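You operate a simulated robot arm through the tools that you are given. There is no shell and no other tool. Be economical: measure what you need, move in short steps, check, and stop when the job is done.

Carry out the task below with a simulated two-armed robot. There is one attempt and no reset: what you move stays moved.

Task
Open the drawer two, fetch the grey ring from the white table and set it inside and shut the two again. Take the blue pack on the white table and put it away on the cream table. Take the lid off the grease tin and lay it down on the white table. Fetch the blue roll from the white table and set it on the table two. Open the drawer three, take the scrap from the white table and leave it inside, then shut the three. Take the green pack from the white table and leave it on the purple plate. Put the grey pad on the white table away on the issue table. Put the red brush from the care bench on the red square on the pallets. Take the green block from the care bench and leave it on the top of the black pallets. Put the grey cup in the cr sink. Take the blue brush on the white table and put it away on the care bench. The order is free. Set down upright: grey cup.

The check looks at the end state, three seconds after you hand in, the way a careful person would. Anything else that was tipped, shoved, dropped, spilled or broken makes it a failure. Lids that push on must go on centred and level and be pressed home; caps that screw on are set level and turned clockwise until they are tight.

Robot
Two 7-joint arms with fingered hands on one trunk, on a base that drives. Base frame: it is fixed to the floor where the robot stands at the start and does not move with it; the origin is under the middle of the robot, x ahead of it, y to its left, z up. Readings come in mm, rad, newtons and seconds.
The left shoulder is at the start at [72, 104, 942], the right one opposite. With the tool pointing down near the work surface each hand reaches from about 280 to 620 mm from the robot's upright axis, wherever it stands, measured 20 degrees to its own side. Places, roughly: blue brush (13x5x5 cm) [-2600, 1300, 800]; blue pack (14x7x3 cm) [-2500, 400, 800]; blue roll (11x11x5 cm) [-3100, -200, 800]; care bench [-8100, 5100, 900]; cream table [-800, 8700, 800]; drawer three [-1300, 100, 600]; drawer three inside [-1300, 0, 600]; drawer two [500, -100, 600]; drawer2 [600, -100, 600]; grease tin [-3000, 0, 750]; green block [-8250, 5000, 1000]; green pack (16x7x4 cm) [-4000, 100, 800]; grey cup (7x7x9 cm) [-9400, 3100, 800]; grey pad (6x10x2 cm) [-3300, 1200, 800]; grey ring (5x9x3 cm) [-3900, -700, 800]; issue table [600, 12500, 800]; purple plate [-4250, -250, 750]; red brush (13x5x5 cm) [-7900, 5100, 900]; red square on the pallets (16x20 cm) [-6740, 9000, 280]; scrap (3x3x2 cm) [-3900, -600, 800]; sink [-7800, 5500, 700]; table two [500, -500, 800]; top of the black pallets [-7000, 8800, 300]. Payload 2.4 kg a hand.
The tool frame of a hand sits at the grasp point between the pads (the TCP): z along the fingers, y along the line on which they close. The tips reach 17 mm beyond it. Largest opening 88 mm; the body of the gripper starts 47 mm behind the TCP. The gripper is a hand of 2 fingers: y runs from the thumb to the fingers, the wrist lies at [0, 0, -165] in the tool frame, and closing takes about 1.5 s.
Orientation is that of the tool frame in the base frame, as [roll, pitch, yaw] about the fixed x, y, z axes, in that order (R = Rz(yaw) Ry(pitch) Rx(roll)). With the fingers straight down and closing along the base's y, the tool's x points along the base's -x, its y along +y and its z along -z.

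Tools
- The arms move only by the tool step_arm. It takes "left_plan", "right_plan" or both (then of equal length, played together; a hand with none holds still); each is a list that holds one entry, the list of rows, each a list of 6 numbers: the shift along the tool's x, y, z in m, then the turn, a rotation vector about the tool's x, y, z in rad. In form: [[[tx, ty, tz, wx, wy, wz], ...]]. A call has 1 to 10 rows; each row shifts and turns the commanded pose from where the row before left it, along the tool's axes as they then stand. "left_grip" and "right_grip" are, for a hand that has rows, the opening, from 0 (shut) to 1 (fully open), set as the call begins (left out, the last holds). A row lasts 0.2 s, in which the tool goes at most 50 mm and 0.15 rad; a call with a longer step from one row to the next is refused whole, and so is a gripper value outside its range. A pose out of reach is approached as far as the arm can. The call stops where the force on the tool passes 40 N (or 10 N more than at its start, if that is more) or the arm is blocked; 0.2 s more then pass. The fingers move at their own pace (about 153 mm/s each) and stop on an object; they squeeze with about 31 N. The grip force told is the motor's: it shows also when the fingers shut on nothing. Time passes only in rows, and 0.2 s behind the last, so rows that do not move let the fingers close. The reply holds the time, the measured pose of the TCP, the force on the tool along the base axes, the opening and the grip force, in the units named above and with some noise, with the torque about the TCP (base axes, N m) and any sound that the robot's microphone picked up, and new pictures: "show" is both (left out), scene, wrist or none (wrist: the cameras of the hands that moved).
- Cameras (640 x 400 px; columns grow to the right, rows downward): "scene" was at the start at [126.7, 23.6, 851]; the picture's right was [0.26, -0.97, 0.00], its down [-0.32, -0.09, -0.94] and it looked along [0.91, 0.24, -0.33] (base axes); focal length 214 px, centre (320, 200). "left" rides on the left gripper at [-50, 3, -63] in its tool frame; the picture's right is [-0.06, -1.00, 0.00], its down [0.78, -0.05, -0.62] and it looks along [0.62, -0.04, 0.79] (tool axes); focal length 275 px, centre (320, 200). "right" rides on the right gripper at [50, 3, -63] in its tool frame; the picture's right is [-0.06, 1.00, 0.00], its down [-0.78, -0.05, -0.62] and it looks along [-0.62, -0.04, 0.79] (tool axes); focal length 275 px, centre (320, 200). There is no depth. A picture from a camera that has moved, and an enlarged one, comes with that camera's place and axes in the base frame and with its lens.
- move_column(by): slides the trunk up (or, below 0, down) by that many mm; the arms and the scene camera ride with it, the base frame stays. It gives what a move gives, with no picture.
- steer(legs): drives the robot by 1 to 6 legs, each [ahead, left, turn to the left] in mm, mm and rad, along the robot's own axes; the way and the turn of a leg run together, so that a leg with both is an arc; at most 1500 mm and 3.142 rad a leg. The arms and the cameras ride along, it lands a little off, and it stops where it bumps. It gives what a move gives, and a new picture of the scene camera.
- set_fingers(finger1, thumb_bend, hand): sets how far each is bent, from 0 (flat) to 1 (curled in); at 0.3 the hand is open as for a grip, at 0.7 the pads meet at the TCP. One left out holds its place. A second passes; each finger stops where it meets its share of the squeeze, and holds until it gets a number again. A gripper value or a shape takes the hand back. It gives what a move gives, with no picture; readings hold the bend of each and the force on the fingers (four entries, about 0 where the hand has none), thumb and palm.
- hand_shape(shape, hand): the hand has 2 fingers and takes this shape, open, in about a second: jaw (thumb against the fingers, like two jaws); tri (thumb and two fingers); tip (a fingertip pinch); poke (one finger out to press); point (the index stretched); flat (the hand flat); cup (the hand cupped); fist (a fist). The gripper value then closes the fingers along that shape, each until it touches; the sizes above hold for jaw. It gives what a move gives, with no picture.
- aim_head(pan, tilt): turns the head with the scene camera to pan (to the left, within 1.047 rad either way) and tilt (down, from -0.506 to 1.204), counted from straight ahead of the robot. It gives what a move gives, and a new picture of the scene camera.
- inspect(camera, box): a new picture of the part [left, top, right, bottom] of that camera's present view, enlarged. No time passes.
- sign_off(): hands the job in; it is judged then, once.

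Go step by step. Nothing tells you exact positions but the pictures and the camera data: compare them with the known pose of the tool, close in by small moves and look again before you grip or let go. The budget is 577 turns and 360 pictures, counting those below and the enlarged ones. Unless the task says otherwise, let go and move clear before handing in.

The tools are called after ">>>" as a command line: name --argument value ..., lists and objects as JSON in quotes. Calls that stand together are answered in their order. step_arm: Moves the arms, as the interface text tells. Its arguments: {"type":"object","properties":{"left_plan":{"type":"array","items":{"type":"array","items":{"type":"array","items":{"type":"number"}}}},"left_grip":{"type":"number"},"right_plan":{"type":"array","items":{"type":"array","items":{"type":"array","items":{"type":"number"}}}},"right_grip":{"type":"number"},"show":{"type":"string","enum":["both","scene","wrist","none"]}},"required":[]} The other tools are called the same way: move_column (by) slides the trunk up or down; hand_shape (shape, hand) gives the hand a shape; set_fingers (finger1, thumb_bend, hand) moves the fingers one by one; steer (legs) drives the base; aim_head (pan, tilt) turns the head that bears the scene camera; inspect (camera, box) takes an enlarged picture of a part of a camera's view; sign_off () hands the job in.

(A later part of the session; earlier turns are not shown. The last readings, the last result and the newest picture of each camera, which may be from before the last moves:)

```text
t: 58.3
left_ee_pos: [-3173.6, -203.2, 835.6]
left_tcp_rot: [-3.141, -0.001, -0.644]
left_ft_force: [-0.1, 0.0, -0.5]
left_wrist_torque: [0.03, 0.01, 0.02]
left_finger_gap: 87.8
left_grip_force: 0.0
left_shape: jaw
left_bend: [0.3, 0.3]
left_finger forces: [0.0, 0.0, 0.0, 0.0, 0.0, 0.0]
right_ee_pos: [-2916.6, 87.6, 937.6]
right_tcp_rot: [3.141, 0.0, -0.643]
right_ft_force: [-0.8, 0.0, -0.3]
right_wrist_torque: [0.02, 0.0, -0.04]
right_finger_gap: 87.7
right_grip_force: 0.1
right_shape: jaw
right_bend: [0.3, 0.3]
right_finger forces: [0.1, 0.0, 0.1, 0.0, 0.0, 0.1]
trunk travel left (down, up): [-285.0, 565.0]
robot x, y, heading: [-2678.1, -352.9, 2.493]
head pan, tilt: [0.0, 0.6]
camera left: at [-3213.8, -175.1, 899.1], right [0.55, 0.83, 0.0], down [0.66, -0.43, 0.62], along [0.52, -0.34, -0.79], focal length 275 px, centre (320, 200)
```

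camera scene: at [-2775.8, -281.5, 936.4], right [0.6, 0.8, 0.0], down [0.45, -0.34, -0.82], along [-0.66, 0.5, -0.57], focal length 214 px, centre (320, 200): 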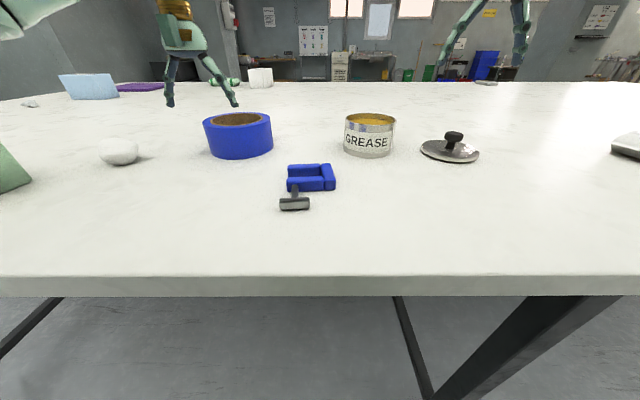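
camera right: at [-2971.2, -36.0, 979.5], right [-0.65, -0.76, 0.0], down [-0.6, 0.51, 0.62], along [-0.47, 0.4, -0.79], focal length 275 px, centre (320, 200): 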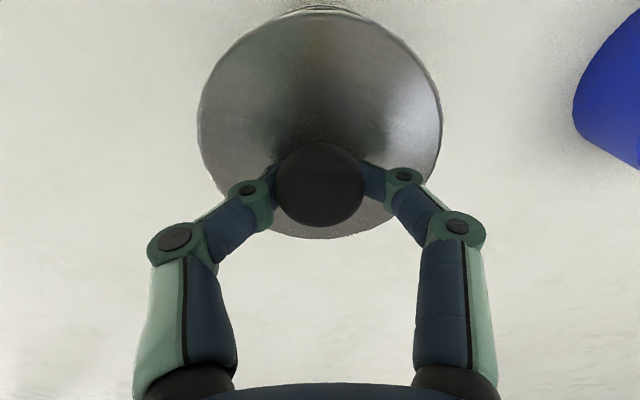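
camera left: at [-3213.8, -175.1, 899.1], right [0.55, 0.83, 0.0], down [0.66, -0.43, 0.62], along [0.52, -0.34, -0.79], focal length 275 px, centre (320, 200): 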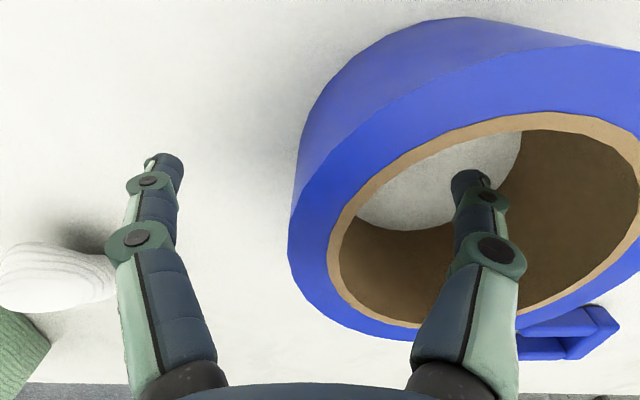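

The wall is between the pads. Close and lift.

>>> step_arm --left_plan '[[[0, 0, 0, 0, 0, 0], [0, 0, 0, 0, 0, 0], [0, 0, 0, 0, 0, 0], [0, 0, 0, 0, 0, 0], [0, 0, 0, 0, 0, 0]]]' --left_grip 0 --show "none"

>>> step_arm --left_plan '[[[0, 0, -0.02, 0, 0, 0], [0, 0, -0.03, 0, 0, 0], [0, 0, -0.04, 0, 0, 0], [0, 0, -0.04, 0, 0, 0]]]'

```text
t: 59.5
left_ee_pos: [-3173.3, -202.6, 834.5]
left_tcp_rot: [-3.141, 0.001, -0.645]
left_ft_force: [0.1, -0.7, -0.3]
left_wrist_torque: [-0.02, 0.02, -0.04]
left_finger_gap: 7.9
left_grip_force: 31.3
left_shape: jaw
left_bend: [0.72, 0.71]
left_finger forces: [25.8, 0.0, 0.0, 0.0, 26.0, 0.0]
right_ee_pos: [-2916.3, 87.4, 937.4]
right_tcp_rot: [-3.141, -0.001, -0.644]
right_ft_force: [-0.6, -0.2, 0.3]
right_wrist_torque: [0.0, 0.02, 0.0]
right_finger_gap: 88.0
right_grip_force: 0.0
right_shape: jaw
right_bend: [0.3, 0.3]
right_finger forces: [0.0, 0.1, 0.0, 0.0, 0.0, 0.1]
trunk travel left (down, up): [-285.0, 565.0]
robot x, y, heading: [-2674.0, -353.3, 2.498]
head pan, tilt: [0.0, 0.6]
```

```text
t: 60.5
left_ee_pos: [-3172.8, -201.0, 965.1]
left_tcp_rot: [-3.141, -0.003, -0.645]
left_ft_force: [-0.2, 0.6, -1.2]
left_wrist_torque: [-0.06, 0.04, 0.02]
left_finger_gap: 8.2
left_grip_force: 30.7
left_shape: jaw
left_bend: [0.73, 0.71]
left_finger forces: [26.3, 0.0, 0.0, 0.1, 26.4, 0.0]
right_ee_pos: [-2915.9, 87.4, 938.5]
right_tcp_rot: [-3.141, 0.0, -0.647]
right_ft_force: [-0.2, -0.8, 0.2]
right_wrist_torque: [0.02, 0.0, -0.02]
right_finger_gap: 88.0
right_grip_force: 0.1
right_shape: jaw
right_bend: [0.3, 0.3]
right_finger forces: [0.0, 0.1, 0.0, 0.0, 0.1, 0.0]
trunk travel left (down, up): [-285.0, 565.0]
robot x, y, heading: [-2677.4, -356.2, 2.498]
head pan, tilt: [0.0, 0.6]
camera scene: at [-2775.9, -281.5, 936.4], right [0.6, 0.8, 0.0], down [0.45, -0.34, -0.82], along [-0.66, 0.5, -0.57], focal length 214 px, centre (320, 200)
camera left: at [-3213.4, -173.5, 1028.1], right [0.55, 0.83, 0.0], down [0.66, -0.43, 0.62], along [0.52, -0.34, -0.78], focal length 275 px, centre (320, 200)
```

scene: 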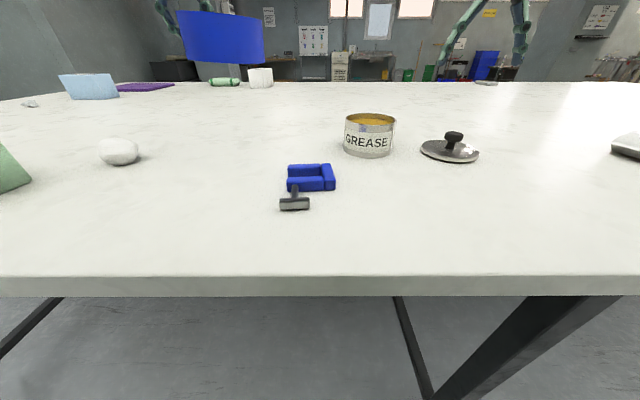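
left: 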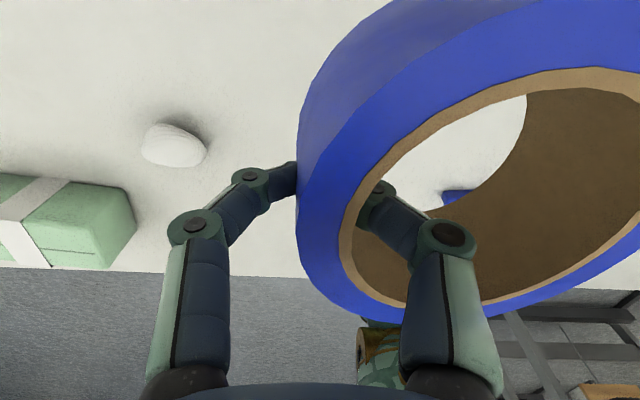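

Roll is held. I'll back off, raise the trunk, and drive round to the far short end of the table where the ring and scrap are.

>>> move_column --by 100

>>> steer --legs '[[-110, 0, 0], [0, 0, 1.54], [1450, 0, 0], [0, 0, -1.57]]'

```text
t: 61.8
left_ee_pos: [-3174.6, -200.8, 1065.3]
left_tcp_rot: [-3.142, 0.001, -0.644]
left_ft_force: [0.1, -0.8, -1.8]
left_wrist_torque: [-0.08, 0.06, 0.0]
left_finger_gap: 8.1
left_grip_force: 31.2
left_shape: jaw
left_bend: [0.73, 0.71]
left_finger forces: [26.3, 0.0, 0.0, 0.0, 26.4, 0.0]
right_ee_pos: [-2915.7, 88.0, 1038.0]
right_tcp_rot: [3.141, -0.001, -0.643]
right_ft_force: [0.2, -0.8, 0.3]
right_wrist_torque: [0.0, -0.02, -0.01]
right_finger_gap: 88.0
right_grip_force: 0.1
right_shape: jaw
right_bend: [0.3, 0.3]
right_finger forces: [0.0, 0.0, 0.0, 0.1, 0.1, 0.0]
trunk travel left (down, up): [-385.0, 465.0]
robot x, y, heading: [-2675.7, -352.3, 2.501]
head pan, tilt: [0.0, 0.6]
```

```text
t: 77.4
left_ee_pos: [-3993.1, -1326.5, 1066.2]
left_tcp_rot: [3.141, 0.0, -0.749]
left_ft_force: [0.0, 0.0, -0.7]
left_wrist_torque: [-0.07, 0.05, -0.01]
left_finger_gap: 8.1
left_grip_force: 31.0
left_shape: jaw
left_bend: [0.73, 0.71]
left_finger forces: [26.3, 0.0, 0.1, 0.0, 26.5, 0.0]
right_ee_pos: [-3707.5, -1065.9, 1037.2]
right_tcp_rot: [3.141, 0.001, -0.748]
right_ft_force: [-0.4, -0.5, 0.2]
right_wrist_torque: [0.0, 0.02, -0.04]
right_finger_gap: 88.0
right_grip_force: 0.1
right_shape: jaw
right_bend: [0.3, 0.3]
right_finger forces: [0.1, 0.1, 0.1, 0.1, 0.1, 0.0]
trunk travel left (down, up): [-385.0, 465.0]
robot x, y, heading: [-3517.3, -1528.9, 2.391]
head pan, tilt: [0.0, 0.6]
camera scene: at [-3603.4, -1449.1, 1036.8], right [0.68, 0.73, 0.0], down [0.41, -0.38, -0.82], along [-0.6, 0.56, -0.57], focal length 214 px, centre (320, 200)
```

scene: 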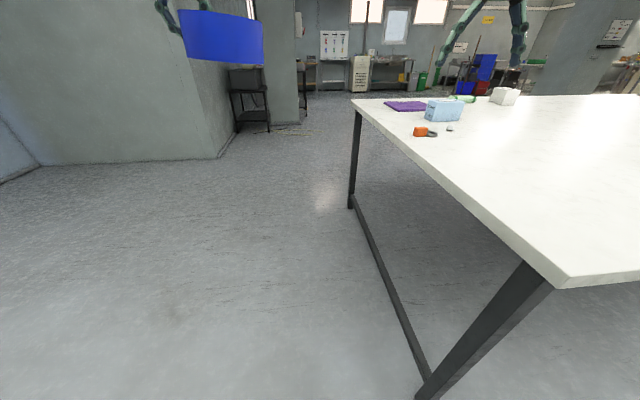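

I see the ring (next to an orange thing) and the scrap near the table's end. Driving along the short edge, then facing it.

>>> steer --legs '[[0, 0, 0.072], [965, 0, 0], [0, 0, -1.569]]'

>>> aim_head --pan -0.2 --tilt 0.8

```text
t: 86.7
left_ee_pos: [-4112.9, -426.1, 1064.9]
left_tcp_rot: [3.141, 0.0, -2.226]
left_ft_force: [0.0, 0.4, -1.8]
left_wrist_torque: [0.06, 0.08, 0.0]
left_finger_gap: 8.2
left_grip_force: 31.6
left_shape: jaw
left_bend: [0.73, 0.71]
left_finger forces: [26.2, 0.1, 0.0, 0.0, 26.3, 0.0]
right_ee_pos: [-3826.4, -686.0, 1037.8]
right_tcp_rot: [3.141, 0.0, -2.227]
right_ft_force: [-0.9, -0.6, 0.4]
right_wrist_torque: [-0.02, -0.01, -0.01]
right_finger_gap: 87.8
right_grip_force: 0.1
right_shape: jaw
right_bend: [0.3, 0.3]
right_finger forces: [0.0, 0.0, 0.1, 0.0, 0.1, 0.1]
trunk travel left (down, up): [-385.0, 465.0]
robot x, y, heading: [-4273.2, -921.7, 0.913]
head pan, tilt: [0.0, 0.6]
camera scene: at [-4200.9, -827.9, 1036.8], right [0.79, -0.61, 0.0], down [-0.34, -0.45, -0.82], along [0.5, 0.65, -0.57], focal length 214 px, centre (320, 200)
```

scene: 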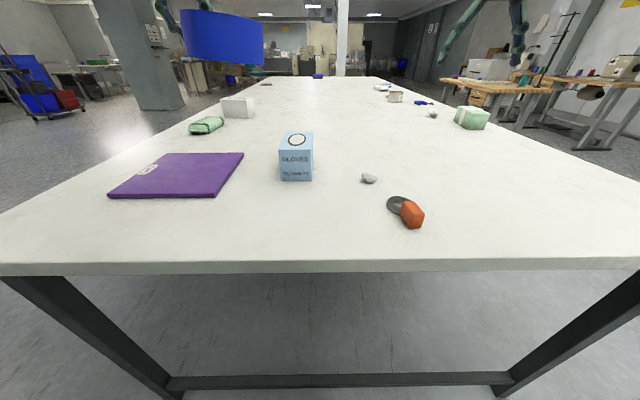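

```text
t: 87.5
left_ee_pos: [-4113.0, -425.5, 1065.3]
left_tcp_rot: [-3.141, 0.0, -2.228]
left_ft_force: [0.8, -0.3, -1.7]
left_wrist_torque: [0.06, 0.04, -0.02]
left_finger_gap: 8.4
left_grip_force: 31.2
left_shape: jaw
left_bend: [0.73, 0.71]
left_finger forces: [26.2, 0.0, 0.0, 0.0, 26.5, 0.0]
right_ee_pos: [-3827.7, -685.7, 1039.2]
right_tcp_rot: [-3.141, 0.001, -2.226]
right_ft_force: [0.3, 0.6, -0.4]
right_wrist_torque: [0.01, 0.0, -0.01]
right_finger_gap: 87.8
right_grip_force: 0.1
right_shape: jaw
right_bend: [0.3, 0.3]
right_finger forces: [0.0, 0.1, 0.1, 0.1, 0.0, 0.0]
trunk travel left (down, up): [-385.0, 465.0]
robot x, y, heading: [-4269.2, -918.2, 0.916]
head pan, tilt: [-0.201, 0.799]
camera scene: at [-4193.9, -845.0, 1020.0], right [0.66, -0.76, 0.0], down [-0.54, -0.47, -0.7], along [0.53, 0.46, -0.72], focal length 214 px, centre (320, 200)
```

scene: 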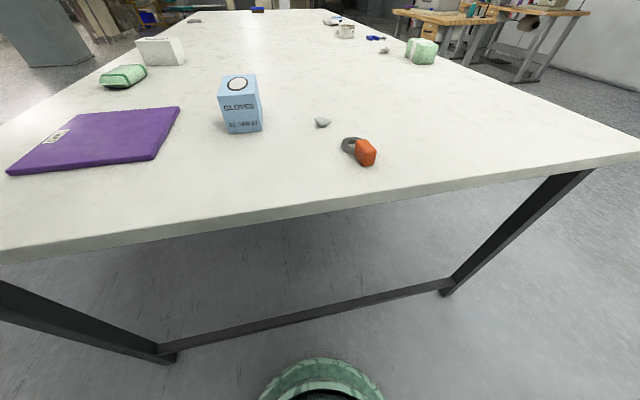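

>>> inspect --camera "scene" --box '[290, 100, 410, 175]'

>>> inspect --camera "right" --box '[0, 0, 640, 400]'

```text
5.33 times, centred on (350, 138) of scene
camera zoom: at [-4193.9, -845.0, 1020.0], right [0.66, -0.76, 0.0], down [-0.54, -0.47, -0.7], along [0.53, 0.46, -0.72], focal length 1144 px, centre (160, 533)
```

zoom: 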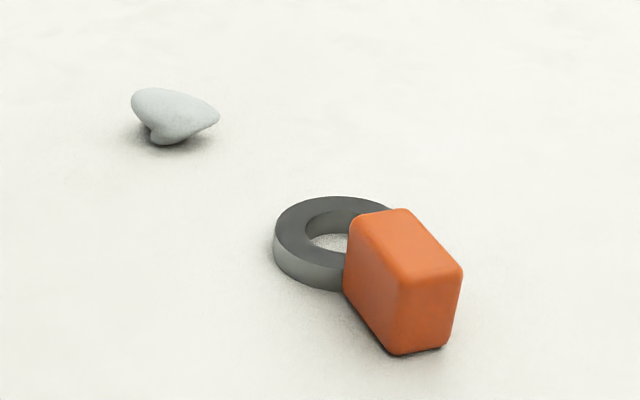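

```text
1.00 times, centred on (320, 200) of right (not enlarged: the box is as wide or as high as the picture)
camera zoom: at [-3860.3, -724.2, 1099.7], right [-0.75, 0.66, 0.0], down [0.52, 0.59, 0.62], along [0.41, 0.47, -0.79], focal length 275 px, centre (320, 200)
```

zoom: 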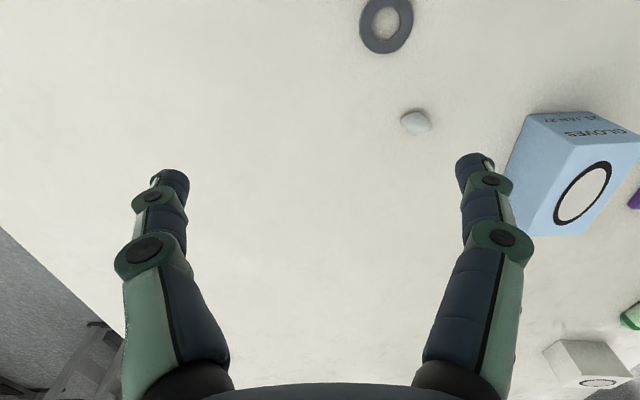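

The grey ring comes with an orange block (one 9 cm piece). I'll bring the right hand over the block at about [-3914,-700].

>>> step_arm --right_plan '[[[0.022, 0.02, 0.0, 0, 0, -0.055], [0.022, 0.02, 0.0, 0, 0, -0.055], [0.02, 0.02, 0.02, 0, 0, 0], [0, 0, 0.04, 0, 0, 0], [0, 0, 0.04, 0, 0, 0], [0, 0, 0.04, 0, 0, 0]]]' --right_grip 1

```text
t: 88.8
left_ee_pos: [-4113.2, -424.8, 1065.5]
left_tcp_rot: [3.141, 0.0, -2.228]
left_ft_force: [0.5, -0.7, -1.2]
left_wrist_torque: [0.07, 0.07, 0.03]
left_finger_gap: 8.0
left_grip_force: 31.0
left_shape: jaw
left_bend: [0.73, 0.71]
left_finger forces: [26.2, 0.1, 0.1, 0.0, 26.5, 0.0]
right_ee_pos: [-3913.4, -706.4, 896.9]
right_tcp_rot: [3.141, 0.0, -2.115]
right_ft_force: [-0.2, -0.8, 0.8]
right_wrist_torque: [-0.03, -0.01, 0.0]
right_finger_gap: 88.1
right_grip_force: 0.1
right_shape: jaw
right_bend: [0.3, 0.3]
right_finger forces: [0.1, 0.0, 0.0, 0.0, 0.0, 0.0]
trunk travel left (down, up): [-385.0, 465.0]
robot x, y, heading: [-4269.7, -924.6, 0.913]
head pan, tilt: [-0.201, 0.799]
camera scene: at [-4193.9, -845.1, 1019.9], right [0.66, -0.76, 0.0], down [-0.54, -0.47, -0.7], along [0.53, 0.46, -0.72], focal length 214 px, centre (320, 200)
camera right: at [-3942.1, -747.0, 958.7], right [-0.82, 0.57, 0.0], down [0.45, 0.64, 0.62], along [0.35, 0.51, -0.79], focal length 275 px, centre (320, 200)
```

scene: 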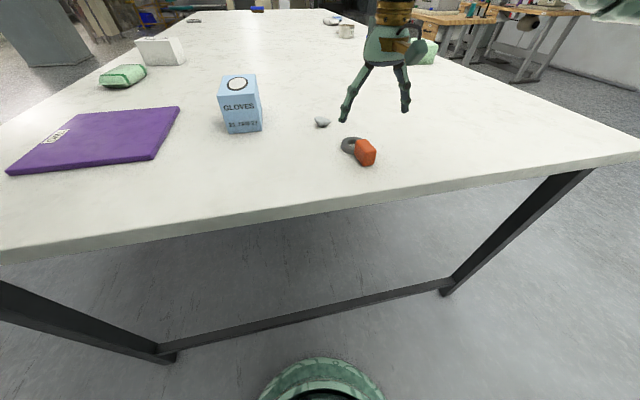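
right: 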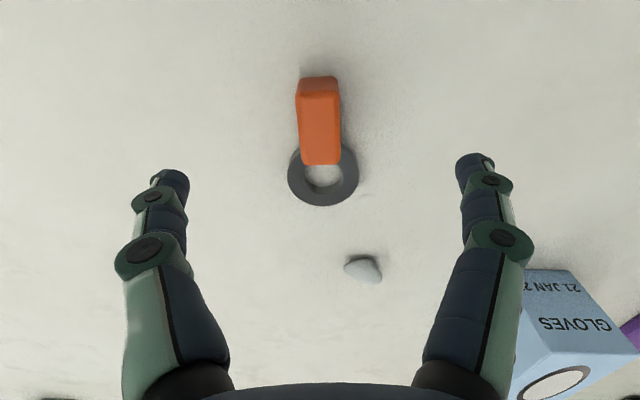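

Well aligned. Descend 69 mm and grip the block.

>>> step_arm --right_plan '[[[-0.005, 0, 0.03, 0, 0, 0], [0, 0, 0.025, 0, 0, 0], [0, 0, 0.014, 0, 0, 0]]]' --show "wrist"

>>> step_arm --right_plan '[[[0, 0, 0, 0, 0, 0], [0, 0, 0, 0, 0, 0], [0, 0, 0, 0, 0, 0], [0, 0, 0, 0, 0, 0], [0, 0, 0, 0, 0, 0]]]' --right_grip 0 --show "none"

```text
t: 89.7
left_ee_pos: [-4113.8, -426.1, 1065.3]
left_tcp_rot: [-3.14, 0.0, -2.227]
left_ft_force: [0.5, 0.0, -2.0]
left_wrist_torque: [0.05, 0.04, 0.0]
left_finger_gap: 8.5
left_grip_force: 31.3
left_shape: jaw
left_bend: [0.73, 0.71]
left_finger forces: [26.2, 0.0, 0.0, 0.1, 26.4, 0.0]
right_ee_pos: [-3910.0, -700.2, 827.9]
right_tcp_rot: [-3.141, 0.002, -2.115]
right_ft_force: [0.0, -1.0, 0.2]
right_wrist_torque: [-0.02, 0.01, 0.01]
right_finger_gap: 87.6
right_grip_force: 0.1
right_shape: jaw
right_bend: [0.3, 0.3]
right_finger forces: [0.1, 0.0, 0.0, 0.1, 0.0, 0.0]
trunk travel left (down, up): [-385.0, 465.0]
robot x, y, heading: [-4273.7, -920.9, 0.912]
head pan, tilt: [-0.201, 0.799]
camera right: at [-3938.6, -741.5, 890.4], right [-0.82, 0.57, 0.0], down [0.45, 0.64, 0.62], along [0.35, 0.51, -0.79], focal length 275 px, centre (320, 200)
```

right: 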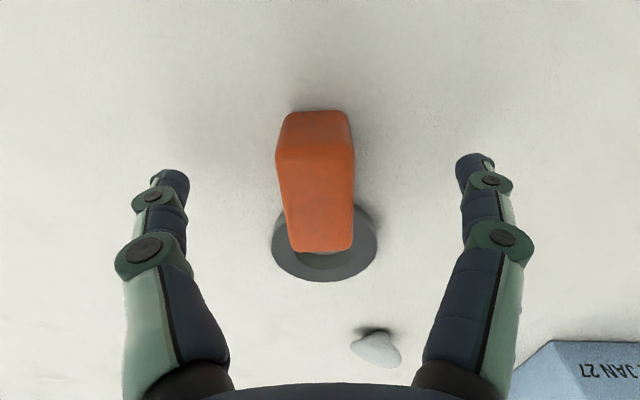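

```text
t: 90.8
left_ee_pos: [-4113.7, -426.2, 1066.3]
left_tcp_rot: [3.14, 0.001, -2.225]
left_ft_force: [0.6, -0.6, -2.3]
left_wrist_torque: [0.05, 0.09, -0.01]
left_finger_gap: 8.7
left_grip_force: 30.7
left_shape: jaw
left_bend: [0.73, 0.71]
left_finger forces: [26.2, 0.0, 0.0, 0.0, 26.5, 0.0]
right_ee_pos: [-3910.5, -701.5, 828.2]
right_tcp_rot: [3.14, 0.001, -2.118]
right_ft_force: [-0.2, -0.4, -1.1]
right_wrist_torque: [-0.03, 0.0, 0.05]
right_finger_gap: 16.6
right_grip_force: 31.0
right_shape: jaw
right_bend: [0.73, 0.7]
right_finger forces: [26.7, 0.0, 0.0, 0.0, 26.7, 0.0]
trunk travel left (down, up): [-385.0, 465.0]
robot x, y, heading: [-4275.1, -924.4, 0.914]
head pan, tilt: [-0.201, 0.799]
```

Gripped (16.6 mm). Lift and check.

>>> step_arm --right_plan '[[[0, 0, -0.03, 0, 0, 0], [0, 0, -0.04, 0, 0, 0], [0, 0, -0.045, 0, 0, 0], [0, 0, -0.045, 0, 0, 0], [0, 0, -0.04, 0, 0, 0]]]' --show "wrist"

```text
t: 92.0
left_ee_pos: [-4113.3, -426.9, 1067.2]
left_tcp_rot: [-3.141, -0.001, -2.227]
left_ft_force: [0.0, 0.4, -0.3]
left_wrist_torque: [0.04, 0.07, 0.01]
left_finger_gap: 8.3
left_grip_force: 30.8
left_shape: jaw
left_bend: [0.73, 0.71]
left_finger forces: [26.2, 0.0, 0.0, 0.0, 26.3, 0.0]
right_ee_pos: [-3910.1, -700.7, 1028.6]
right_tcp_rot: [-3.14, -0.001, -2.117]
right_ft_force: [-0.5, 0.7, 0.1]
right_wrist_torque: [-0.02, 0.01, -0.01]
right_finger_gap: 16.5
right_grip_force: 30.9
right_shape: jaw
right_bend: [0.73, 0.7]
right_finger forces: [26.7, 0.1, 0.0, 0.1, 26.8, 0.0]
trunk travel left (down, up): [-385.0, 465.0]
robot x, y, heading: [-4275.8, -921.4, 0.914]
head pan, tilt: [-0.201, 0.799]
camera right: at [-3938.7, -741.4, 1090.5], right [-0.82, 0.57, 0.0], down [0.45, 0.65, 0.62], along [0.35, 0.51, -0.79], focal length 275 px, centre (320, 200)
```

right: 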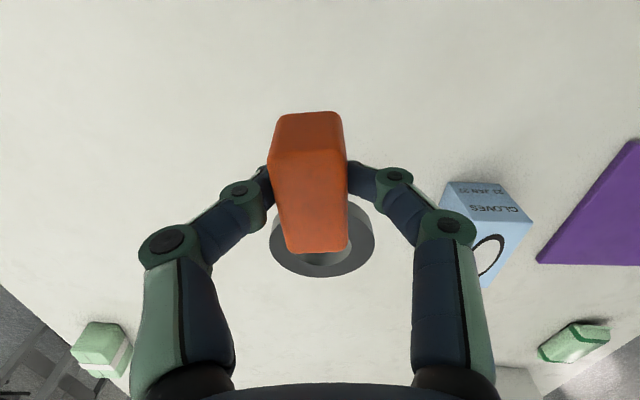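

Ring secured. Now drive back: strafe past the end, then along the aisle toward the drawer-two bench.

>>> steer --legs '[[0, -1050, -0.015], [1150, 0, 0], [1150, 0, 0], [1100, 0, 0]]'

>>> aim_head --pan -0.4 --tilt 0.4

```text
t: 113.8
left_ee_pos: [-1108.6, 1605.6, 1065.9]
left_tcp_rot: [3.141, 0.0, -2.267]
left_ft_force: [0.6, -0.2, -1.7]
left_wrist_torque: [0.05, 0.07, 0.01]
left_finger_gap: 8.1
left_grip_force: 30.9
left_shape: jaw
left_bend: [0.73, 0.71]
left_finger forces: [26.4, 0.0, 0.0, 0.0, 26.3, 0.0]
right_ee_pos: [-916.2, 1323.8, 1029.5]
right_tcp_rot: [3.14, 0.001, -2.157]
right_ft_force: [0.0, -0.2, -2.0]
right_wrist_torque: [-0.03, 0.03, 0.03]
right_finger_gap: 16.2
right_grip_force: 31.0
right_shape: jaw
right_bend: [0.73, 0.7]
right_finger forces: [26.8, 0.0, 0.1, 0.0, 26.8, 0.0]
trunk travel left (down, up): [-385.0, 465.0]
robot x, y, heading: [-1281.8, 1115.2, 0.88]
head pan, tilt: [-0.201, 0.799]
camera scene: at [-1205.4, 1190.4, 1019.9], right [0.62, -0.78, 0.0], down [-0.56, -0.45, -0.7], along [0.54, 0.43, -0.72], focal length 214 px, centre (320, 200)
```

scene: 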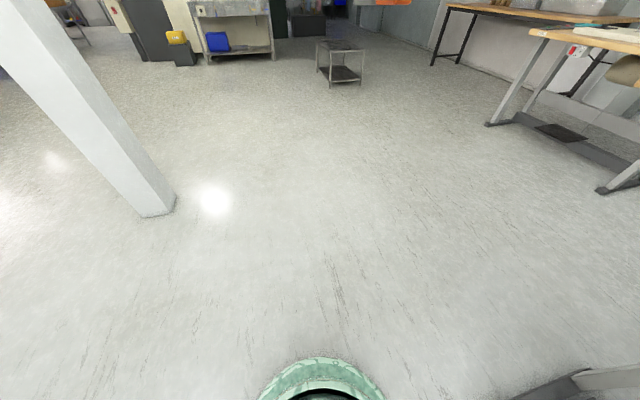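

```text
t: 114.7
left_ee_pos: [-1109.0, 1606.8, 1065.5]
left_tcp_rot: [-3.142, 0.0, -2.266]
left_ft_force: [0.3, -0.1, -1.1]
left_wrist_torque: [0.03, 0.07, 0.03]
left_finger_gap: 8.4
left_grip_force: 31.6
left_shape: jaw
left_bend: [0.73, 0.71]
left_finger forces: [26.3, 0.1, 0.0, 0.1, 26.3, 0.1]
right_ee_pos: [-916.0, 1323.9, 1028.4]
right_tcp_rot: [3.141, 0.001, -2.158]
right_ft_force: [0.4, -0.5, -0.5]
right_wrist_torque: [-0.02, -0.03, 0.0]
right_finger_gap: 16.4
right_grip_force: 30.9
right_shape: jaw
right_bend: [0.73, 0.7]
right_finger forces: [26.9, 0.0, 0.0, 0.1, 26.8, 0.1]
trunk travel left (down, up): [-385.0, 465.0]
robot x, y, heading: [-1288.9, 1118.8, 0.873]
head pan, tilt: [-0.4, 0.4]
camera scene: at [-1186.1, 1182.4, 1055.0], right [0.46, -0.89, 0.0], down [-0.35, -0.18, -0.92], along [0.82, 0.42, -0.39], focal length 214 px, centre (320, 200)
```

scene: 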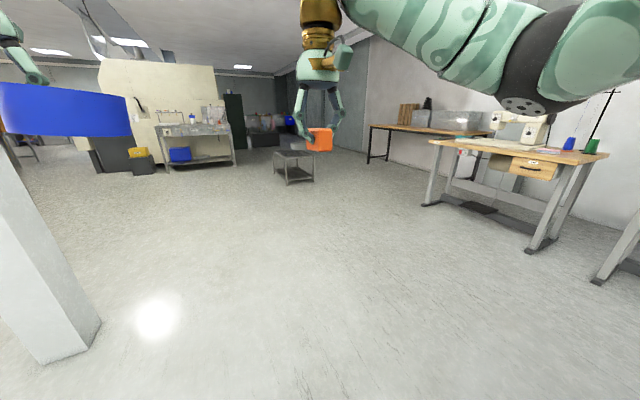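

>>> steer --legs '[[0, 0, -0.97], [1240, 0, 0], [0, 0, -0.43], [430, -735, 0]]'

>>> aim_head --pan 0.0 --tilt 0.75

```text
t: 128.7
left_ee_pos: [451.1, 60.4, 1065.3]
left_tcp_rot: [-3.141, 0.0, 2.603]
left_ft_force: [-0.7, 0.2, -2.1]
left_wrist_torque: [0.05, -0.01, 0.01]
left_finger_gap: 8.3
left_grip_force: 31.1
left_shape: jaw
left_bend: [0.73, 0.71]
left_finger forces: [26.1, 0.0, 0.0, 0.0, 26.4, 0.0]
right_ee_pos: [201.6, -175.2, 1028.7]
right_tcp_rot: [3.141, 0.0, 2.715]
right_ft_force: [-0.2, 0.8, 0.0]
right_wrist_torque: [0.01, 0.02, 0.01]
right_finger_gap: 16.4
right_grip_force: 30.9
right_shape: jaw
right_bend: [0.73, 0.7]
right_finger forces: [26.6, 0.0, 0.0, 0.0, 26.7, 0.0]
trunk travel left (down, up): [-385.0, 465.0]
robot x, y, heading: [-60.7, 160.1, -0.537]
head pan, tilt: [-0.4, 0.4]
camera scene: at [19.2, 68.2, 1055.0], right [-0.81, -0.59, 0.0], down [-0.23, 0.31, -0.92], along [0.55, -0.74, -0.39], focal length 214 px, centre (320, 200)
```

scene: 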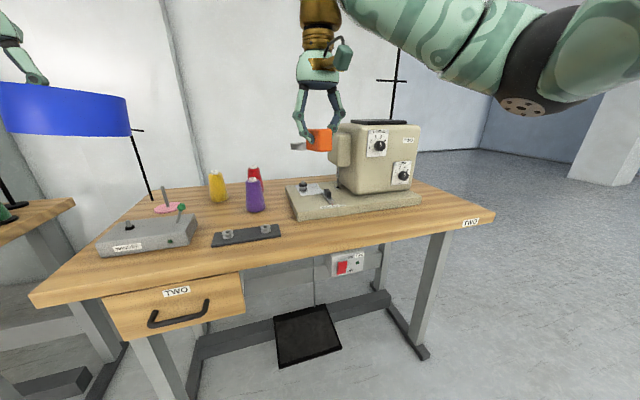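

```text
t: 129.6
left_ee_pos: [450.7, 60.1, 1065.1]
left_tcp_rot: [3.141, 0.001, 2.606]
left_ft_force: [0.8, 0.1, -1.2]
left_wrist_torque: [0.07, -0.05, 0.02]
left_finger_gap: 8.2
left_grip_force: 31.1
left_shape: jaw
left_bend: [0.73, 0.71]
left_finger forces: [26.2, 0.0, 0.0, 0.1, 26.4, 0.0]
right_ee_pos: [201.7, -173.9, 1028.1]
right_tcp_rot: [-3.141, -0.001, 2.716]
right_ft_force: [-0.3, -0.3, -0.4]
right_wrist_torque: [-0.02, 0.02, -0.03]
right_finger_gap: 16.1
right_grip_force: 30.9
right_shape: jaw
right_bend: [0.73, 0.7]
right_finger forces: [26.7, 0.0, 0.0, 0.0, 26.7, 0.0]
trunk travel left (down, up): [-385.0, 465.0]
robot x, y, heading: [-60.5, 161.9, -0.537]
head pan, tilt: [0.0, 0.75]
camera scene: at [35.5, 100.5, 1024.0], right [-0.51, -0.86, 0.0], down [-0.59, 0.35, -0.73], along [0.63, -0.37, -0.68], focal length 214 px, centre (320, 200)
```

scene: 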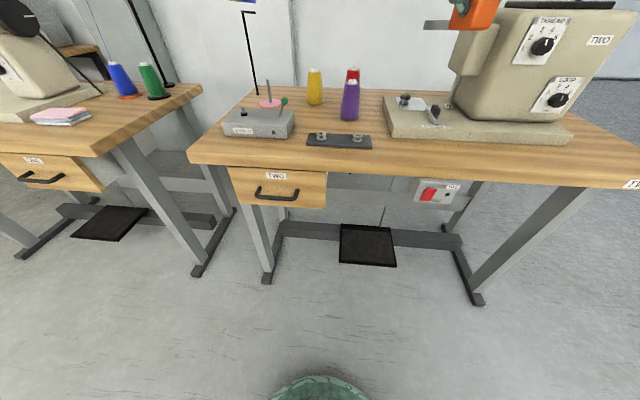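

Table two is empty near its right front corner; I'll set the roll there. Driving to stand in front of that corner.

>>> steer --legs '[[0, 0, -0.122], [110, -700, 0]]'

```text
t: 134.1
left_ee_pos: [85.5, -631.3, 1064.8]
left_tcp_rot: [3.142, 0.001, 2.475]
left_ft_force: [0.3, 0.0, -1.6]
left_wrist_torque: [0.07, -0.03, -0.02]
left_finger_gap: 8.2
left_grip_force: 31.0
left_shape: jaw
left_bend: [0.73, 0.71]
left_finger forces: [26.2, 0.0, 0.1, 0.0, 26.5, 0.1]
right_ee_pos: [-192.1, -832.3, 1029.2]
right_tcp_rot: [3.141, -0.001, 2.583]
right_ft_force: [-0.1, 0.6, -0.9]
right_wrist_torque: [-0.01, -0.01, -0.01]
right_finger_gap: 16.4
right_grip_force: 30.6
right_shape: jaw
right_bend: [0.73, 0.7]
right_finger forces: [26.7, 0.0, 0.1, 0.0, 26.8, 0.0]
trunk travel left (down, up): [-385.0, 465.0]
robot x, y, heading: [-408.9, -464.9, -0.669]
head pan, tilt: [0.0, 0.75]
camera scene: at [-322.0, -538.6, 1023.9], right [-0.62, -0.79, 0.0], down [-0.54, 0.42, -0.73], along [0.57, -0.45, -0.68], focal length 214 px, centre (320, 200)
```

scene: 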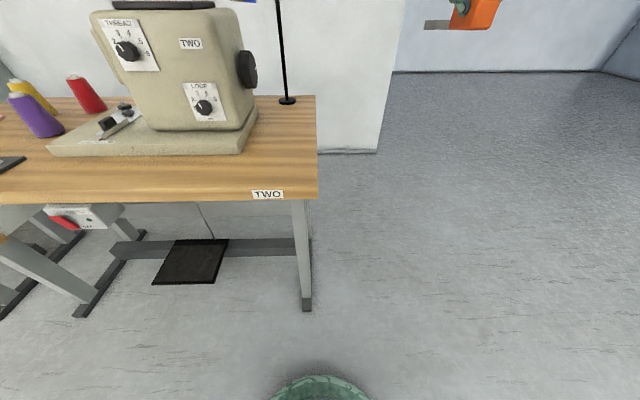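

>>> move_column --by -160

>>> step_arm --left_plan '[[[-0.002, -0.035, 0, 0, 0, 0], [0, 0, 0.03, 0, 0, 0], [0, 0, 0.03, 0, 0, 0], [0, 0, 0.025, 0, 0, 0]]]' --show "scene"

```text
t: 135.9
left_ee_pos: [83.9, -631.6, 905.5]
left_tcp_rot: [3.141, 0.0, 2.475]
left_ft_force: [-0.5, 0.5, -2.0]
left_wrist_torque: [0.07, 0.01, -0.01]
left_finger_gap: 8.0
left_grip_force: 31.3
left_shape: jaw
left_bend: [0.73, 0.71]
left_finger forces: [26.3, 0.0, 0.0, 0.0, 26.4, 0.0]
right_ee_pos: [-191.3, -832.6, 869.5]
right_tcp_rot: [3.141, 0.0, 2.583]
right_ft_force: [-1.2, 0.2, -0.6]
right_wrist_torque: [-0.01, 0.03, -0.02]
right_finger_gap: 16.6
right_grip_force: 30.3
right_shape: jaw
right_bend: [0.73, 0.7]
right_finger forces: [26.6, 0.0, 0.0, 0.0, 26.8, 0.1]
trunk travel left (down, up): [-225.0, 625.0]
robot x, y, heading: [-410.5, -466.0, -0.661]
head pan, tilt: [0.0, 0.75]
```

```text
t: 136.9
left_ee_pos: [65.2, -661.1, 821.8]
left_tcp_rot: [-3.14, 0.0, 2.473]
left_ft_force: [-0.3, 0.7, -1.5]
left_wrist_torque: [0.06, -0.08, 0.03]
left_finger_gap: 8.9
left_grip_force: 30.4
left_shape: jaw
left_bend: [0.74, 0.71]
left_finger forces: [26.3, 0.0, 0.0, 0.1, 26.4, 0.0]
right_ee_pos: [-192.1, -832.3, 868.2]
right_tcp_rot: [3.141, -0.001, 2.583]
right_ft_force: [-0.4, 0.0, -0.1]
right_wrist_torque: [-0.02, 0.02, 0.01]
right_finger_gap: 16.6
right_grip_force: 31.1
right_shape: jaw
right_bend: [0.73, 0.7]
right_finger forces: [26.8, 0.1, 0.1, 0.1, 26.8, 0.1]
trunk travel left (down, up): [-225.0, 625.0]
robot x, y, heading: [-410.0, -468.0, -0.67]
head pan, tilt: [0.0, 0.75]
camera scene: at [-317.5, -542.1, 863.6], right [-0.62, -0.79, 0.0], down [-0.54, 0.42, -0.73], along [0.57, -0.45, -0.68], focal length 214 px, centre (320, 200)
```

scene: 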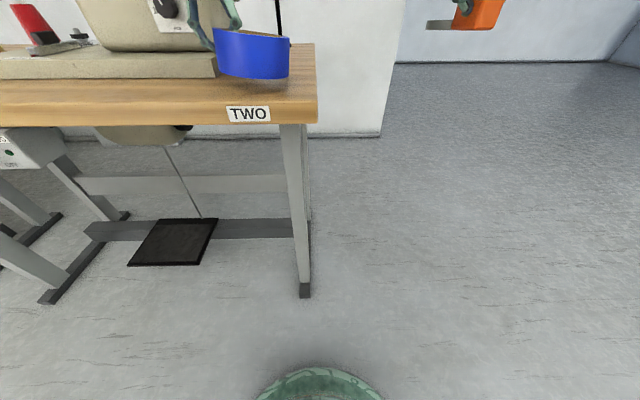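

>>> inspect --camera "left" --box '[0, 0, 640, 400]'

>>> aim_head --pan 0.1 --tilt 0.4

```text
1.00 times, centred on (320, 200) of left (not enlarged: the box is as wide or as high as the picture)
camera zoom: at [107.4, -690.7, 885.0], right [-0.57, -0.82, 0.0], down [-0.65, 0.45, 0.62], along [-0.51, 0.35, -0.79], focal length 275 px, centre (320, 200)
```

zoom: 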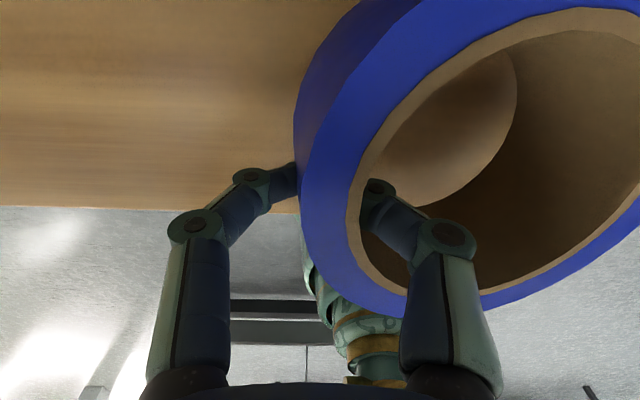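

```text
t: 137.8
left_ee_pos: [65.3, -660.8, 822.1]
left_tcp_rot: [-3.141, 0.0, 2.474]
left_ft_force: [-0.7, -0.7, -2.1]
left_wrist_torque: [0.04, 0.0, 0.03]
left_finger_gap: 8.5
left_grip_force: 30.8
left_shape: jaw
left_bend: [0.74, 0.71]
left_finger forces: [26.4, 0.1, 0.0, 0.1, 26.5, 0.0]
right_ee_pos: [-192.9, -832.3, 868.3]
right_tcp_rot: [3.141, -0.001, 2.585]
right_ft_force: [-0.1, 0.0, -1.2]
right_wrist_torque: [0.0, 0.02, 0.0]
right_finger_gap: 16.7
right_grip_force: 31.2
right_shape: jaw
right_bend: [0.73, 0.7]
right_finger forces: [26.8, 0.0, 0.0, 0.0, 26.7, 0.0]
trunk travel left (down, up): [-225.0, 625.0]
robot x, y, heading: [-407.4, -463.4, -0.668]
head pan, tilt: [0.099, 0.4]
camera scene: at [-304.5, -540.6, 894.6], right [-0.54, -0.84, 0.0], down [-0.33, 0.21, -0.92], along [0.78, -0.5, -0.39], focal length 214 px, centre (320, 200)
```

scene: 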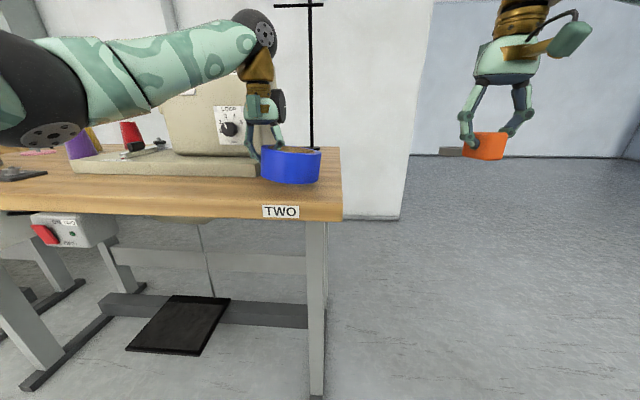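

The roll is close to the front edge, so I'll shift it 30 mm inward, then lower.

>>> step_arm --left_plan '[[[-0.03, 0, 0, 0, 0, 0], [0, 0, 0.01, 0, 0, 0], [0, 0, 0.008, 0, 0, 0]]]'

```text
t: 138.6
left_ee_pos: [87.9, -678.7, 804.8]
left_tcp_rot: [-3.141, 0.0, 2.475]
left_ft_force: [0.3, -0.2, -0.7]
left_wrist_torque: [0.03, -0.03, -0.02]
left_finger_gap: 8.3
left_grip_force: 31.0
left_shape: jaw
left_bend: [0.74, 0.71]
left_finger forces: [26.3, 0.0, 0.0, 0.0, 26.1, 0.0]
right_ee_pos: [-192.9, -831.4, 868.8]
right_tcp_rot: [-3.142, 0.002, 2.585]
right_ft_force: [0.4, 0.7, -1.5]
right_wrist_torque: [0.0, 0.0, 0.0]
right_finger_gap: 16.8
right_grip_force: 31.3
right_shape: jaw
right_bend: [0.73, 0.7]
right_finger forces: [26.9, 0.1, 0.0, 0.0, 26.8, 0.0]
trunk travel left (down, up): [-225.0, 625.0]
robot x, y, heading: [-408.6, -468.0, -0.668]
head pan, tilt: [0.099, 0.4]
camera scene: at [-304.6, -540.6, 894.7], right [-0.54, -0.84, 0.0], down [-0.33, 0.21, -0.92], along [0.78, -0.5, -0.39], focal length 214 px, centre (320, 200)
camera left: at [130.7, -708.4, 867.1], right [-0.57, -0.82, 0.0], down [-0.65, 0.45, 0.62], along [-0.51, 0.35, -0.79], focal length 275 px, centre (320, 200)
```

scene: 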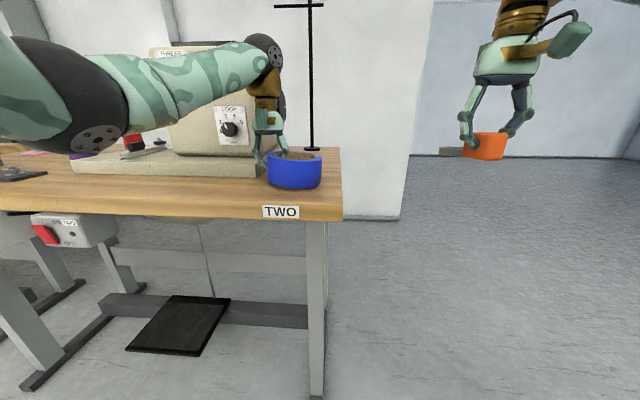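
left: 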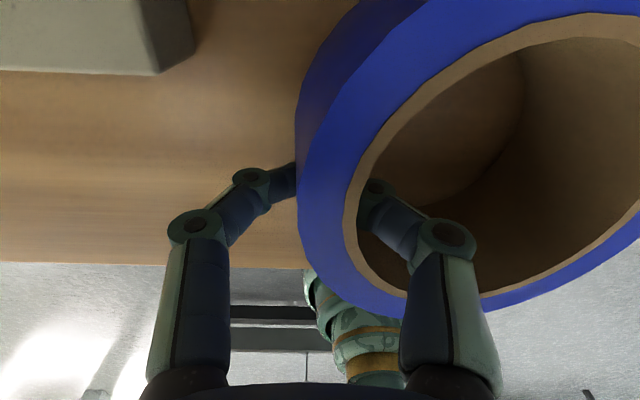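

>>> step_arm --left_plan '[[[-0.012, 0, 0, 0, 0, 0], [0, 0, 0.004, 0, 0, 0], [0, 0, 0.003, 0, 0, 0], [0, 0, 0.003, 0, 0, 0]]]' --show "none"

>>> inspect --camera "scene" --box '[220, 110, 380, 230]'

```text
t: 139.6
left_ee_pos: [96.6, -685.0, 793.6]
left_tcp_rot: [3.14, 0.001, 2.475]
left_ft_force: [0.1, -0.1, 4.2]
left_wrist_torque: [-0.04, 0.02, 0.02]
left_finger_gap: 9.2
left_grip_force: 31.1
left_shape: jaw
left_bend: [0.74, 0.71]
left_finger forces: [28.3, 0.1, 0.0, 0.0, 28.4, 0.0]
right_ee_pos: [-192.0, -832.5, 869.2]
right_tcp_rot: [-3.141, 0.001, 2.584]
right_ft_force: [-0.6, -0.6, -0.8]
right_wrist_torque: [0.02, 0.03, -0.01]
right_finger_gap: 16.6
right_grip_force: 31.0
right_shape: jaw
right_bend: [0.73, 0.7]
right_finger forces: [26.8, 0.0, 0.1, 0.0, 26.9, 0.1]
trunk travel left (down, up): [-225.0, 625.0]
robot x, y, heading: [-410.5, -465.9, -0.664]
head pan, tilt: [0.099, 0.4]
```

```text
3.33 times, centred on (300, 170) of scene
camera zoom: at [-304.8, -540.5, 894.9], right [-0.54, -0.84, 0.0], down [-0.33, 0.21, -0.92], along [0.78, -0.5, -0.39], focal length 715 px, centre (387, 300)
```

zoom: 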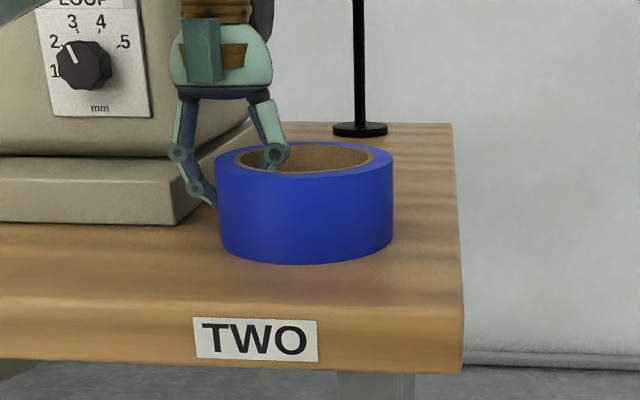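

Contact made. Release partly and rise.

>>> step_arm --left_plan '[[[0, 0, 0, 0, 0, 0], [0, 0, 0, 0, 0, 0], [0, 0, 0, 0, 0, 0], [0, 0, -0.03, 0, 0, 0], [0, 0, -0.04, 0, 0, 0], [0, 0, -0.045, 0, 0, 0], [0, 0, -0.045, 0, 0, 0]]]' --left_grip 0.55 --show "scene"

```text
t: 141.2
left_ee_pos: [97.7, -685.5, 953.0]
left_tcp_rot: [-3.14, -0.001, 2.476]
left_ft_force: [0.4, 0.1, 0.2]
left_wrist_torque: [0.0, 0.02, 0.0]
left_finger_gap: 48.2
left_grip_force: 0.0
left_shape: jaw
left_bend: [0.72, 0.7]
left_finger forces: [0.0, 0.0, 0.0, 0.0, 0.0, 0.0]
right_ee_pos: [-191.8, -832.2, 868.0]
right_tcp_rot: [3.141, -0.001, 2.585]
right_ft_force: [-0.5, 0.0, -0.8]
right_wrist_torque: [0.01, -0.02, -0.01]
right_finger_gap: 16.6
right_grip_force: 31.0
right_shape: jaw
right_bend: [0.73, 0.7]
right_finger forces: [26.8, 0.0, 0.0, 0.1, 26.9, 0.0]
trunk travel left (down, up): [-225.0, 625.0]
robot x, y, heading: [-409.3, -466.6, -0.665]
head pan, tilt: [0.099, 0.4]
camera scene: at [-304.6, -540.6, 894.7], right [-0.54, -0.84, 0.0], down [-0.33, 0.21, -0.92], along [0.78, -0.5, -0.39], focal length 214 px, centre (320, 200)
```

scene: 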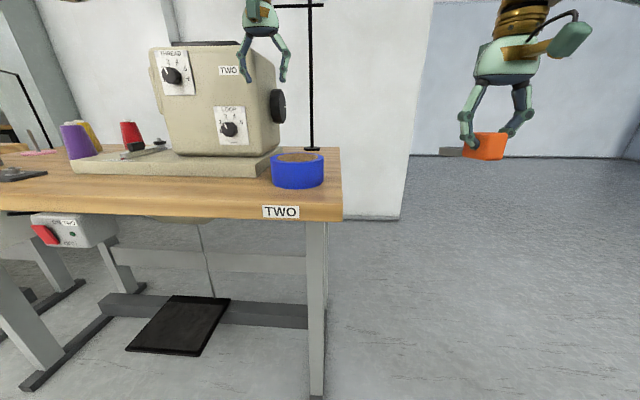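

Roll is set. Now drive in front of drawer two, handle to my left-front.

>>> steer --legs '[[-65, 729, 0]]'

>>> aim_head --pan 0.2 --tilt 0.6

```text
t: 145.1
left_ee_pos: [494.9, -75.6, 951.4]
left_tcp_rot: [-3.141, 0.0, 2.479]
left_ft_force: [-0.5, -0.1, -0.4]
left_wrist_torque: [-0.04, 0.0, -0.01]
left_finger_gap: 48.2
left_grip_force: 0.0
left_shape: jaw
left_bend: [0.72, 0.7]
left_finger forces: [0.0, 0.0, 0.0, 0.0, 0.1, 0.1]
right_ee_pos: [205.3, -222.1, 868.5]
right_tcp_rot: [3.141, 0.0, 2.589]
right_ft_force: [-0.4, -0.1, -0.8]
right_wrist_torque: [0.03, -0.01, 0.03]
right_finger_gap: 16.2
right_grip_force: 31.2
right_shape: jaw
right_bend: [0.73, 0.7]
right_finger forces: [26.8, 0.0, 0.0, 0.1, 26.8, 0.0]
trunk travel left (down, up): [-225.0, 625.0]
robot x, y, heading: [-10.3, 140.3, -0.662]
head pan, tilt: [0.099, 0.4]
camera scene: at [92.2, 69.0, 894.7], right [-0.53, -0.84, 0.0], down [-0.33, 0.21, -0.92], along [0.78, -0.49, -0.39], focal length 214 px, centre (320, 200)
```

scene: 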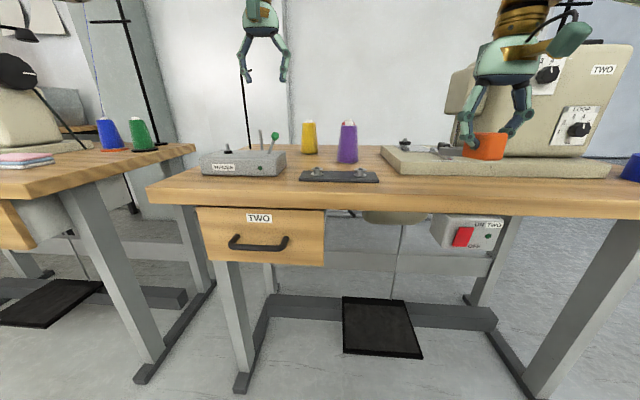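

```text
t: 145.8
left_ee_pos: [496.1, -73.9, 951.8]
left_tcp_rot: [-3.141, 0.001, 2.478]
left_ft_force: [0.6, -0.9, 0.0]
left_wrist_torque: [0.0, 0.0, -0.01]
left_finger_gap: 48.4
left_grip_force: 0.0
left_shape: jaw
left_bend: [0.72, 0.7]
left_finger forces: [0.0, 0.0, 0.0, 0.0, 0.1, 0.0]
right_ee_pos: [206.1, -221.4, 868.1]
right_tcp_rot: [-3.14, 0.001, 2.589]
right_ft_force: [0.0, -0.7, -1.4]
right_wrist_torque: [0.02, 0.01, 0.0]
right_finger_gap: 16.6
right_grip_force: 30.7
right_shape: jaw
right_bend: [0.73, 0.7]
right_finger forces: [26.9, 0.1, 0.1, 0.0, 26.8, 0.1]
trunk travel left (down, up): [-225.0, 625.0]
robot x, y, heading: [-14.1, 138.7, -0.665]
head pan, tilt: [0.201, 0.6]
camera scene: at [93.0, 79.1, 876.6], right [-0.45, -0.89, 0.0], down [-0.51, 0.25, -0.83], along [0.74, -0.37, -0.56], focal length 214 px, centre (320, 200)
```

scene: 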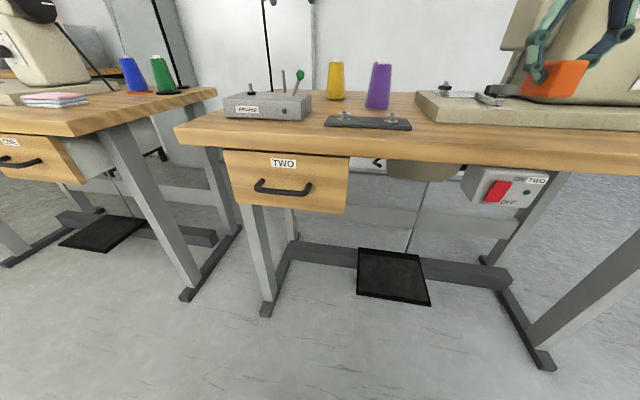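

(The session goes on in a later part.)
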